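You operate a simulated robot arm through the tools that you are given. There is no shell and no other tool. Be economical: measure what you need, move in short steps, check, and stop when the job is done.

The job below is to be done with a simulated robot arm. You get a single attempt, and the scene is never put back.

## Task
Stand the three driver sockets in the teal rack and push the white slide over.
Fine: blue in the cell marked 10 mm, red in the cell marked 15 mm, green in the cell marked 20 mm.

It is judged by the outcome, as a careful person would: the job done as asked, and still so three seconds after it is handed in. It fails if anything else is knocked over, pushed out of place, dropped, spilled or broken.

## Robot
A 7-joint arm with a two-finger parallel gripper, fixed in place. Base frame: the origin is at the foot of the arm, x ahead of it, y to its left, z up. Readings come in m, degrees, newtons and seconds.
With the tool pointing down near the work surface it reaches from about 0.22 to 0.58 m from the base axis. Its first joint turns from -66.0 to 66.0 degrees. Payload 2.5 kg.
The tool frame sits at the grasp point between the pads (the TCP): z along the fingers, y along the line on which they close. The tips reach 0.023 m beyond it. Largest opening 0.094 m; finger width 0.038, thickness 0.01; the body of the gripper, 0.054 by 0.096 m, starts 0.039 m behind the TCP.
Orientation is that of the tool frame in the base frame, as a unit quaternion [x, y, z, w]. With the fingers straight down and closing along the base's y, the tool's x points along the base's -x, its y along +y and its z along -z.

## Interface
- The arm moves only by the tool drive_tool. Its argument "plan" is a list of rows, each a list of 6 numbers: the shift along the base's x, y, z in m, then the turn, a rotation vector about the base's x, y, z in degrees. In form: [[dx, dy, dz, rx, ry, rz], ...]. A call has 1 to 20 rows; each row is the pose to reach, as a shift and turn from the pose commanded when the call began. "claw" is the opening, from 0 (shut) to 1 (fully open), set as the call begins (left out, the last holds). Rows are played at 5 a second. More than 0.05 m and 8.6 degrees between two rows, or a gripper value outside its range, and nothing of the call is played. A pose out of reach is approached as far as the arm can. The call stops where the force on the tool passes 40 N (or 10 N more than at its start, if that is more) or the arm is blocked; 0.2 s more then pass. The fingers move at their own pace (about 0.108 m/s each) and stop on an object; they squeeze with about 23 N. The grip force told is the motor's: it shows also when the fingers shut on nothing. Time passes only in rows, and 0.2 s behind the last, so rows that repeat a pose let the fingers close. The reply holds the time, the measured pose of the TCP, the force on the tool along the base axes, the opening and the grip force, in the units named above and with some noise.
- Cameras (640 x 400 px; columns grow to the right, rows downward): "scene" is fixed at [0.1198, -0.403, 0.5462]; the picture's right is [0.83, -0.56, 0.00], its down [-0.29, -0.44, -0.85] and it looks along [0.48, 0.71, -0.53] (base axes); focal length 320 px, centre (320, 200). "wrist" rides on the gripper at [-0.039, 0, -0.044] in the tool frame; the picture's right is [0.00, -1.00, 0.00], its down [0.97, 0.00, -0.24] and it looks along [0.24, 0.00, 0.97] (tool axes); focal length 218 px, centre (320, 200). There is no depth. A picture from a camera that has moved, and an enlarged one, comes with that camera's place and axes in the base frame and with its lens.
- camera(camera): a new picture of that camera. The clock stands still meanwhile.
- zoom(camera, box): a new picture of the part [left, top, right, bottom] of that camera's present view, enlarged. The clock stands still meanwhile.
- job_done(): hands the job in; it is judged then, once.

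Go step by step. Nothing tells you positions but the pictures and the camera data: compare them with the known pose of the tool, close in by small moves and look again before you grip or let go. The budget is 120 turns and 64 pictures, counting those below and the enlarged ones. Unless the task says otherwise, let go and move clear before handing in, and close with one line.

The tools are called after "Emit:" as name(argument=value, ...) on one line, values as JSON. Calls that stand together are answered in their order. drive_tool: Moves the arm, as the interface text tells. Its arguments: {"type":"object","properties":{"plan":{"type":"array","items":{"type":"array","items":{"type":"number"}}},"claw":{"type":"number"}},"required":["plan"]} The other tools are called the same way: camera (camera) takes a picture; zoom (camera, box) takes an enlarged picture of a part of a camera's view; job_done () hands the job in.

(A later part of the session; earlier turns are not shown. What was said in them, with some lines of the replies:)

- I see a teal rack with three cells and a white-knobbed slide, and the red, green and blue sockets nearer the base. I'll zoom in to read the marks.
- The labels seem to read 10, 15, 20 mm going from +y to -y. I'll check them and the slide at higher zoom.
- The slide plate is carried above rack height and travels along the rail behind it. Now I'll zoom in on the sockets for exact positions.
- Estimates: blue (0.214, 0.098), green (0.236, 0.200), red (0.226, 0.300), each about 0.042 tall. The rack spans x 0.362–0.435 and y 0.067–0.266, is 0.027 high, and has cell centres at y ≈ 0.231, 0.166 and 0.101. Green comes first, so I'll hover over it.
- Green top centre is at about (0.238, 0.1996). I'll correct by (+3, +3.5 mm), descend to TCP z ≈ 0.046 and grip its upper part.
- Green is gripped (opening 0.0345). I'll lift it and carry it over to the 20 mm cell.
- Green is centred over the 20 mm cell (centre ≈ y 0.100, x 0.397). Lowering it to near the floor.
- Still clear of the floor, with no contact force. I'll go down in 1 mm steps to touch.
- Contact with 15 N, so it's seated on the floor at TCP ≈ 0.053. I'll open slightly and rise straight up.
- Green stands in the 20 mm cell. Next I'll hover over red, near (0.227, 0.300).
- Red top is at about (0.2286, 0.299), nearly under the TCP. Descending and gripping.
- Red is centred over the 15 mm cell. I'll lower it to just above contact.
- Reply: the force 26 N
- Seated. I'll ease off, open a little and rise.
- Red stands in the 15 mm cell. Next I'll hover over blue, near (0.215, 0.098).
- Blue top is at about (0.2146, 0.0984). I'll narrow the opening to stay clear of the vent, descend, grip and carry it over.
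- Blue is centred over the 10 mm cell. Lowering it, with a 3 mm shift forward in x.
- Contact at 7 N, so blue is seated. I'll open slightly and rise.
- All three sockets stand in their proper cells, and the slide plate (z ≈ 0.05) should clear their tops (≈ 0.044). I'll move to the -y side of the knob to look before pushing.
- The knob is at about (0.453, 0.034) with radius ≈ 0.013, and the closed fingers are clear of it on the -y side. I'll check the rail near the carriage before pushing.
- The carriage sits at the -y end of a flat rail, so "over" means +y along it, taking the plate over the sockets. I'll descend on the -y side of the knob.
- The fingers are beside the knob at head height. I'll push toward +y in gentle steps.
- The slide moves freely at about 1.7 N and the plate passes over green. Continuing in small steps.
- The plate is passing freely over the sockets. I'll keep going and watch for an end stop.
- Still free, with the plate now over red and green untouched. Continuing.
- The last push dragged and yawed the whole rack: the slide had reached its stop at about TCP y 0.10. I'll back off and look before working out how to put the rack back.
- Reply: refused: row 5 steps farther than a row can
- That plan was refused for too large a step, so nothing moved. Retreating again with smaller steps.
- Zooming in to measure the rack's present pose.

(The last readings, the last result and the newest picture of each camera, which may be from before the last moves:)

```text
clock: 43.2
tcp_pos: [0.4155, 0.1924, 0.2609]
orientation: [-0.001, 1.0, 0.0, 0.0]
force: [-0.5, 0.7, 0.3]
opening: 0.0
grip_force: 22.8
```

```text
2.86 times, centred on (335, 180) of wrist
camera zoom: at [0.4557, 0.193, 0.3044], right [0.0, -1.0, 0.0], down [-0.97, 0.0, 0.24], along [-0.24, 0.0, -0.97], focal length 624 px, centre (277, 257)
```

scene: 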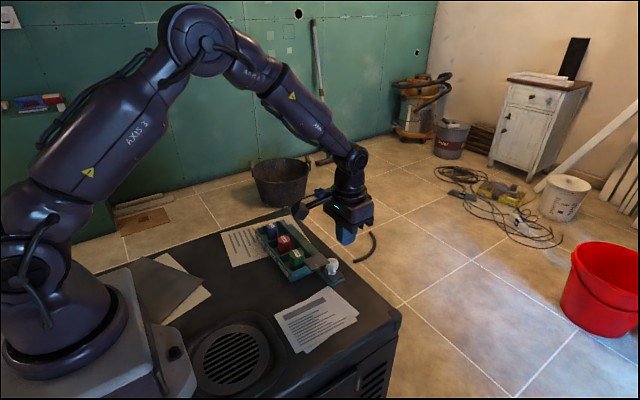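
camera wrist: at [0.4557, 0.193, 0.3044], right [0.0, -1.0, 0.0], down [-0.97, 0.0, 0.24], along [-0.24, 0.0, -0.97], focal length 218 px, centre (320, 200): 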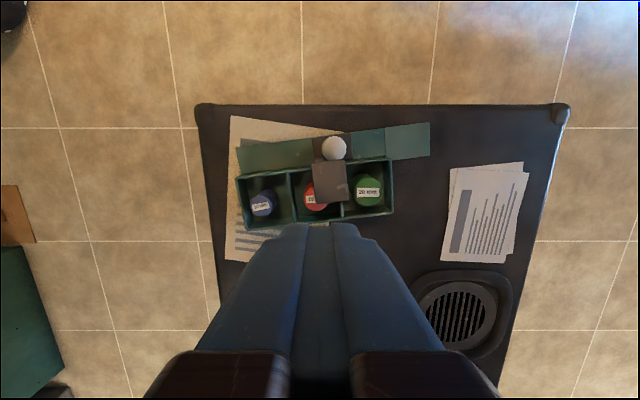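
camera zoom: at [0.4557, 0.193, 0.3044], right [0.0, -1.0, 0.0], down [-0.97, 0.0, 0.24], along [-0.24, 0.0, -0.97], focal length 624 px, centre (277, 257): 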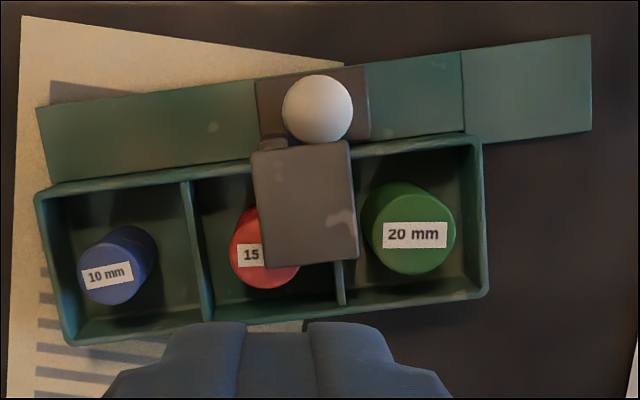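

The rack is now yawed about +7° with its centre near (0.393, 0.198); it was at (0.398, 0.166). Before restoring it, I'll look at whether the plate hit a stop or caught on red.

Emit:
zoom(camera="scene", box=[270, 205, 330, 245])

Emit:
zoom(camera="scene", box=[250, 200, 370, 280])

```text
10.00 times, centred on (300, 225) of scene
camera zoom: at [0.1198, -0.403, 0.5462], right [0.83, -0.56, 0.0], down [-0.29, -0.44, -0.85], along [0.48, 0.71, -0.53], focal length 3200 px, centre (520, -50)
```

zoom: 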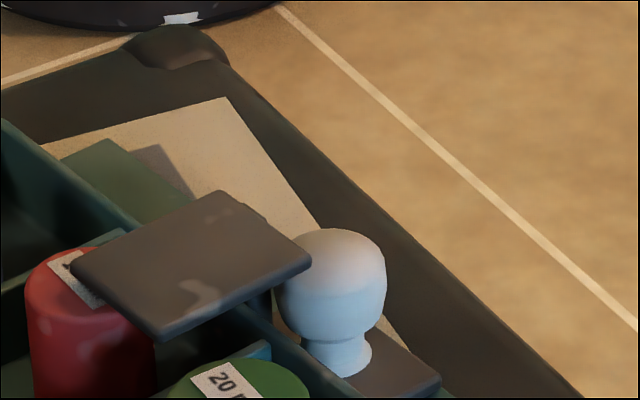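

```text
5.00 times, centred on (310, 240) of scene
camera zoom: at [0.1198, -0.403, 0.5462], right [0.83, -0.56, 0.0], down [-0.29, -0.44, -0.85], along [0.48, 0.71, -0.53], focal length 1600 px, centre (370, 0)
```

zoom: 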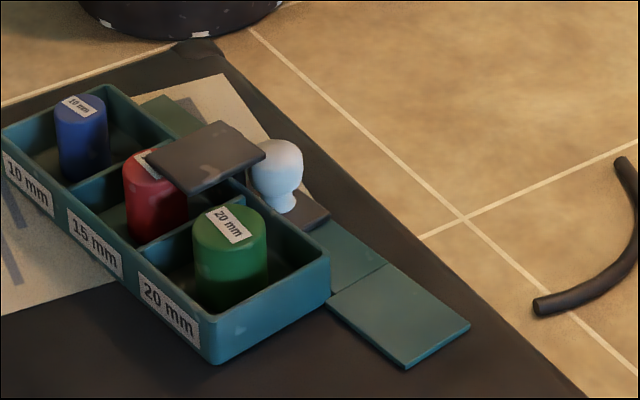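

Red isn't touched; the plate has clear space above it, so the slide is at its stop. To put the rack back, I'll grip it across its front and back walls at the 10 mm cell, so I'm turning the tool to close along the rack's x.

Emit:
drive_tool(plan=[[-0.003, 0.007, -0.01, 0, 0, -8.28], [-0.006, 0.014, -0.02, 0, 0, -16.56], [-0.009, 0.021, -0.03, 0, 0, -24.84], [-0.012, 0.028, -0.04, 0, 0, -33.12], [-0.015, 0.035, -0.05, 0, 0, -41.4], [-0.018, 0.042, -0.06, 0, 0, -49.68], [-0.021, 0.049, -0.07, 0, 0, -57.96], [-0.024, 0.056, -0.08, 0, 0, -66.24], [-0.027, 0.063, -0.09, 0, 0, -74.52], [-0.031, 0.07, -0.1, 0, 0, -82.8], [-0.031, 0.07, -0.13, 0, 0, -82.8], [-0.031, 0.07, -0.13, 0, 0, -82.8]], claw=1)

Emit:
camera(camera="wrist")

```text
clock: 45.8
tcp_pos: [0.3829, 0.2606, 0.1295]
orientation: [0.662, 0.749, 0.001, -0.001]
force: [0.4, 0.8, 0.4]
opening: 0.0943
grip_force: 0.0
```

```text
22 pictures are left
camera wrist: at [0.3882, 0.2221, 0.173], right [-0.99, -0.12, 0.0], down [-0.12, 0.96, 0.24], along [-0.03, 0.24, -0.97], focal length 218 px, centre (320, 200)
```

wrist: 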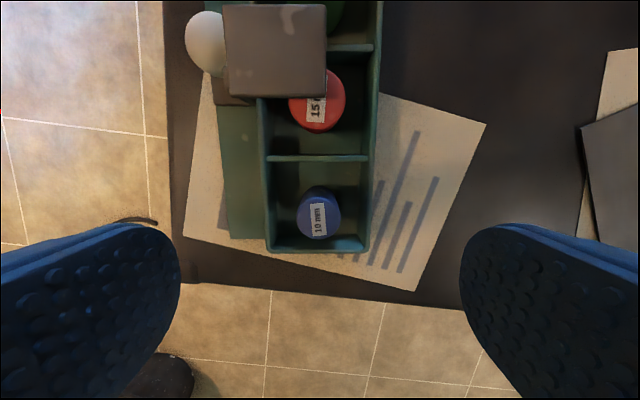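

Well aligned: rack walls at columns 265 and 371, symmetric about the tool centre. Descending with fingers outside the walls to TCP z ≈ 0.040.

Emit:
drive_tool(plan=[[0, 0.003, -0.03, 0, 0, 0], [0, 0.003, -0.06, 0, 0, 0], [0, 0.003, -0.08, 0, 0, 0], [0, 0.003, -0.089, 0, 0, 0], [0, 0.003, -0.089, 0, 0, 0]], claw=1)

Emit:
camera(camera="wrist")

Emit:
zoom(camera="scene", box=[230, 180, 350, 270])

```text
clock: 47.0
tcp_pos: [0.3839, 0.2632, 0.0411]
orientation: [0.662, 0.75, 0.001, -0.001]
force: [-0.7, 0.5, 0.1]
opening: 0.0944
grip_force: 0.1
```

```text
21 pictures are left
camera wrist: at [0.3884, 0.2258, 0.0852], right [-0.99, -0.12, 0.0], down [-0.12, 0.96, 0.24], along [-0.03, 0.24, -0.97], focal length 218 px, centre (320, 200)
```

wrist: 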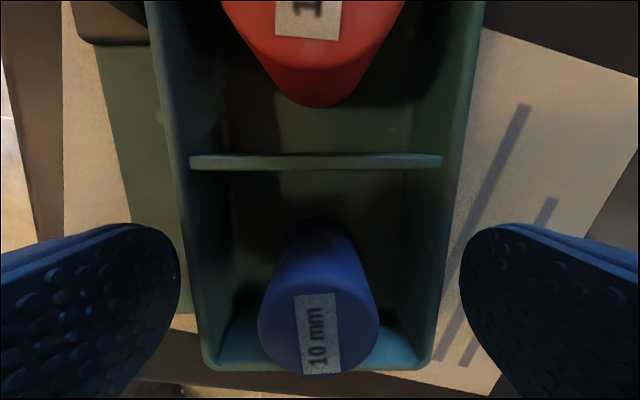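

```text
4.44 times, centred on (290, 225) of scene
camera zoom: at [0.1199, -0.403, 0.5462], right [0.83, -0.56, 0.0], down [-0.29, -0.44, -0.85], along [0.48, 0.71, -0.53], focal length 1422 px, centre (453, 89)
```

zoom: 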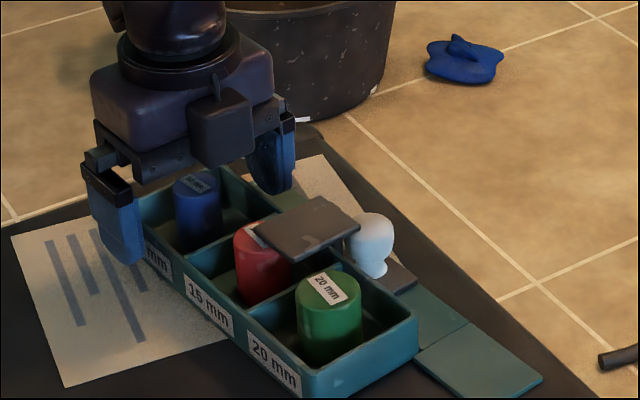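

Fingers straddle the rack evenly. Going down 3 mm more, then closing.

Emit:
drive_tool(plan=[[0, 0, -0.003, 0, 0, 0], [0, 0, -0.003, 0, 0, 0]])

Emit:
drive_tool(plan=[[0, 0, 0, 0, 0, 0], [0, 0, 0, 0, 0, 0], [0, 0, 0, 0, 0, 0]], claw=0)

Emit:
camera(camera="wrist")

```text
clock: 47.6
tcp_pos: [0.3835, 0.2643, 0.0377]
orientation: [0.661, 0.75, 0.0, 0.0]
force: [-0.5, 0.3, -0.2]
opening: 0.0937
grip_force: 0.0
```

```text
clock: 48.4
tcp_pos: [0.3834, 0.2649, 0.0386]
orientation: [0.661, 0.75, 0.0, 0.0]
force: [1.6, 0.6, 0.6]
opening: 0.0749
grip_force: 23.0
```

```text
19 pictures are left
camera wrist: at [0.389, 0.2262, 0.0815], right [-0.99, -0.13, 0.0], down [-0.12, 0.96, 0.24], along [-0.03, 0.24, -0.97], focal length 218 px, centre (320, 200)
```

wrist: 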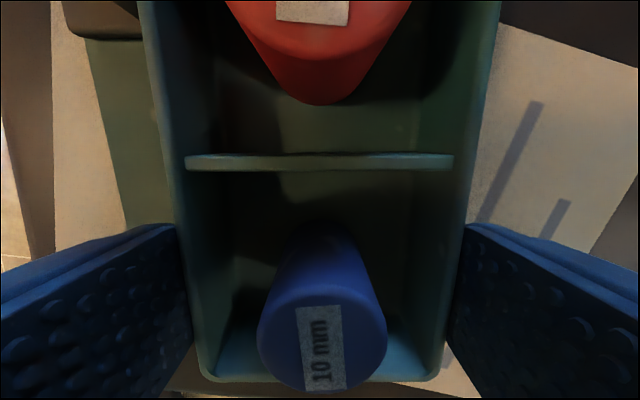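

The rack is held firmly (opening 0.075). I'll drag it back by (+15, -31 mm) with a -7.7° turn, gently over ten rows.

Emit:
drive_tool(plan=[[0.0015, -0.003, 0, 0, 0, -0.77], [0.003, -0.0063, 0, 0, 0, -1.54], [0.0046, -0.0094, 0, 0, 0, -2.31], [0.0061, -0.0125, 0, 0, 0, -3.08], [0.0076, -0.0157, 0, 0, 0, -3.85], [0.0091, -0.0188, 0, 0, 0, -4.62], [0.0106, -0.0219, 0, 0, 0, -5.39], [0.0122, -0.025, 0, 0, 0, -6.16], [0.0137, -0.0282, 0, 0, 0, -6.93], [0.0152, -0.0313, 0, 0, 0, -7.7], [0.0152, -0.0313, 0, 0, 0, -7.7]], claw=0)

Emit:
zoom(camera="scene", box=[250, 215, 306, 285])

Emit:
zoom(camera="scene", box=[285, 235, 365, 295])

```text
clock: 50.8
tcp_pos: [0.3991, 0.2326, 0.0383]
orientation: [0.711, 0.704, -0.001, -0.001]
force: [0.2, 2.2, -0.7]
opening: 0.075
grip_force: 22.3
```

```text
5.71 times, centred on (278, 250) of scene
camera zoom: at [0.1199, -0.403, 0.5462], right [0.83, -0.56, 0.0], down [-0.29, -0.44, -0.85], along [0.48, 0.71, -0.53], focal length 1828 px, centre (560, -86)
```

zoom: 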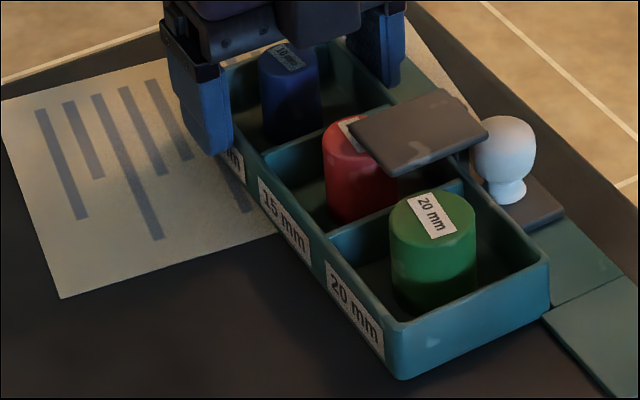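

```text
6.67 times, centred on (325, 265) of scene
camera zoom: at [0.1199, -0.403, 0.5462], right [0.83, -0.56, 0.0], down [-0.29, -0.44, -0.85], along [0.48, 0.71, -0.53], focal length 2133 px, centre (287, -233)
```

zoom: 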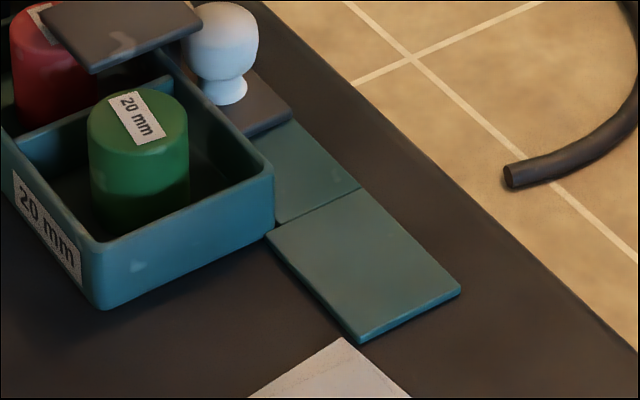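

It's within about 3 mm of its original place against the initial picture. A fine correction: (-2, -0.9 mm) and -0.4°.

Emit:
drive_tool(plan=[[-0.001, -0.0005, 0, 0, 0, -0.2], [-0.002, -0.0009, 0, 0, 0, -0.4], [-0.002, -0.0009, 0, 0, 0, -0.4], [-0.002, -0.0009, 0, 0, 0, -0.4]], claw=0)

Emit:
zoom(camera="scene", box=[285, 235, 365, 295])

```text
clock: 51.8
tcp_pos: [0.3971, 0.2305, 0.0389]
orientation: [0.713, 0.701, 0.0, 0.001]
force: [-0.7, -0.3, 0.2]
opening: 0.0748
grip_force: 23.0
```

```text
6.67 times, centred on (325, 265) of scene
camera zoom: at [0.1199, -0.403, 0.5462], right [0.83, -0.56, 0.0], down [-0.29, -0.44, -0.85], along [0.48, 0.71, -0.53], focal length 2133 px, centre (287, -233)
```

zoom: 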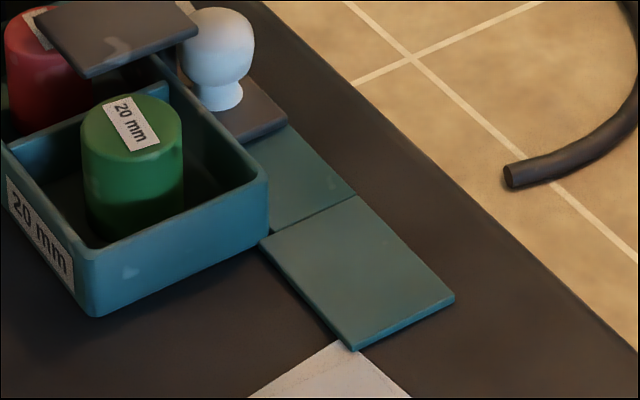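

Slightly overshot by about 2 mm; a small nudge back.

Emit:
drive_tool(plan=[[0.0005, 0.0008, 0, 0, 0, 0], [0.0011, 0.0016, 0, 0, 0, 0], [0.0011, 0.0016, 0, 0, 0, 0], [0.0011, 0.0016, 0, 0, 0, 0]], claw=0)

Emit:
zoom(camera="scene", box=[285, 235, 365, 295])

Emit:
zoom(camera="scene", box=[250, 215, 306, 285])

```text
clock: 52.8
tcp_pos: [0.3976, 0.2344, 0.0383]
orientation: [0.713, 0.702, 0.0, 0.0]
force: [-0.9, -0.3, -0.9]
opening: 0.0747
grip_force: 23.4
```

```text
6.67 times, centred on (325, 265) of scene
camera zoom: at [0.1199, -0.403, 0.5462], right [0.83, -0.56, 0.0], down [-0.29, -0.44, -0.85], along [0.48, 0.71, -0.53], focal length 2133 px, centre (287, -233)
```

zoom: 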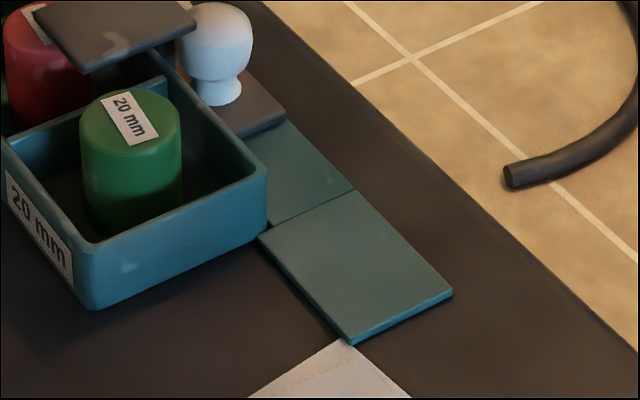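

```text
5.71 times, centred on (278, 250) of scene
camera zoom: at [0.1199, -0.403, 0.5462], right [0.83, -0.56, 0.0], down [-0.29, -0.44, -0.85], along [0.48, 0.71, -0.53], focal length 1828 px, centre (560, -86)
```

zoom: 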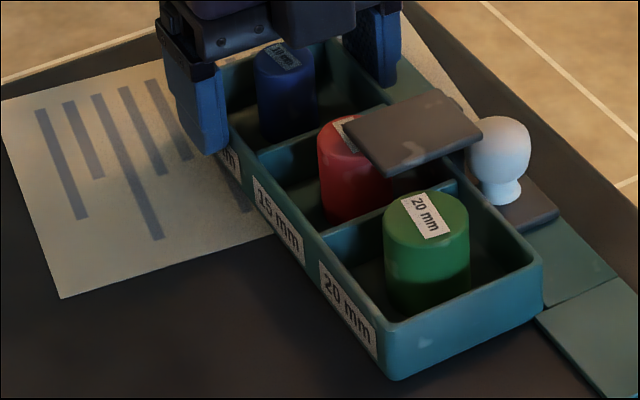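

The rack is back within about 1 mm of its original pose. Now I'll release it and rise straight up.

Emit:
drive_tool(plan=[[0, 0, 0, 0, 0, 0], [0, 0, 0, 0, 0, 0], [0, 0, 0, 0, 0, 0]], claw=1)

Emit:
drive_tool(plan=[[0, 0, 0.02, 0, 0, 0], [0, 0, 0.05, 0, 0, 0], [0, 0, 0.09, 0, 0, 0], [0, 0, 0.13, 0, 0, 0], [0, 0, 0.17, 0, 0, 0], [-0.02, -0.03, 0.2, 0, 0, 0], [-0.02, -0.07, 0.2, 0, 0, 0], [-0.02, -0.07, 0.2, 0, 0, 0]])

Emit:
camera(camera="wrist")

Emit:
zoom(camera="scene", box=[180, 200, 360, 312])

```text
clock: 53.6
tcp_pos: [0.3985, 0.2331, 0.0386]
orientation: [0.712, 0.702, 0.0, 0.0]
force: [-0.8, -0.6, 0.5]
opening: 0.0941
grip_force: 0.0
```

```text
clock: 55.4
tcp_pos: [0.3775, 0.1686, 0.2408]
orientation: [0.713, 0.702, 0.0, 0.0]
force: [-0.5, 0.1, 0.6]
opening: 0.094
grip_force: 0.0
```

```text
13 pictures are left
camera wrist: at [0.3768, 0.1291, 0.2835], right [-1.0, 0.02, 0.0], down [0.01, 0.97, 0.24], along [0.0, 0.24, -0.97], focal length 218 px, centre (320, 200)
```

wrist: 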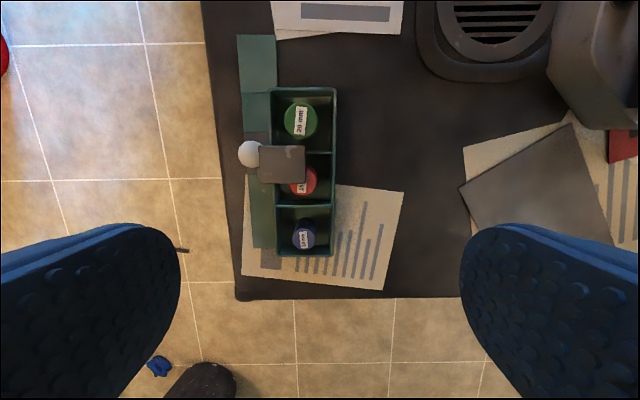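

```text
3.56 times, centred on (270, 256) of scene
camera zoom: at [0.1198, -0.4031, 0.5462], right [0.83, -0.56, 0.0], down [-0.29, -0.44, -0.85], along [0.48, 0.71, -0.53], focal length 1138 px, centre (498, 1)
```

zoom: 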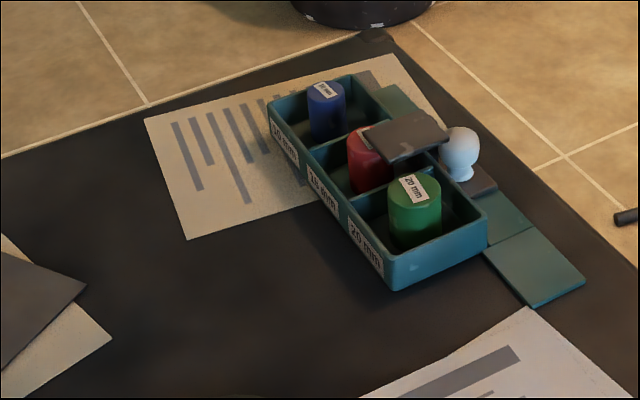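

The final view shows blue, red and green upright in the 10, 15 and 20 mm cells. The rack's corners match the first picture, the slide is at its stop with the plate over the cells, and the gripper is open and clear.

Emit:
job_done()

```text
The job is handed in.
```

The three sockets are standing in their marked cells and the white slide is pushed to its stop; my last push dragged the rack about 5 cm out of place, and I put it back to within about 1 mm as judged from the pictures.
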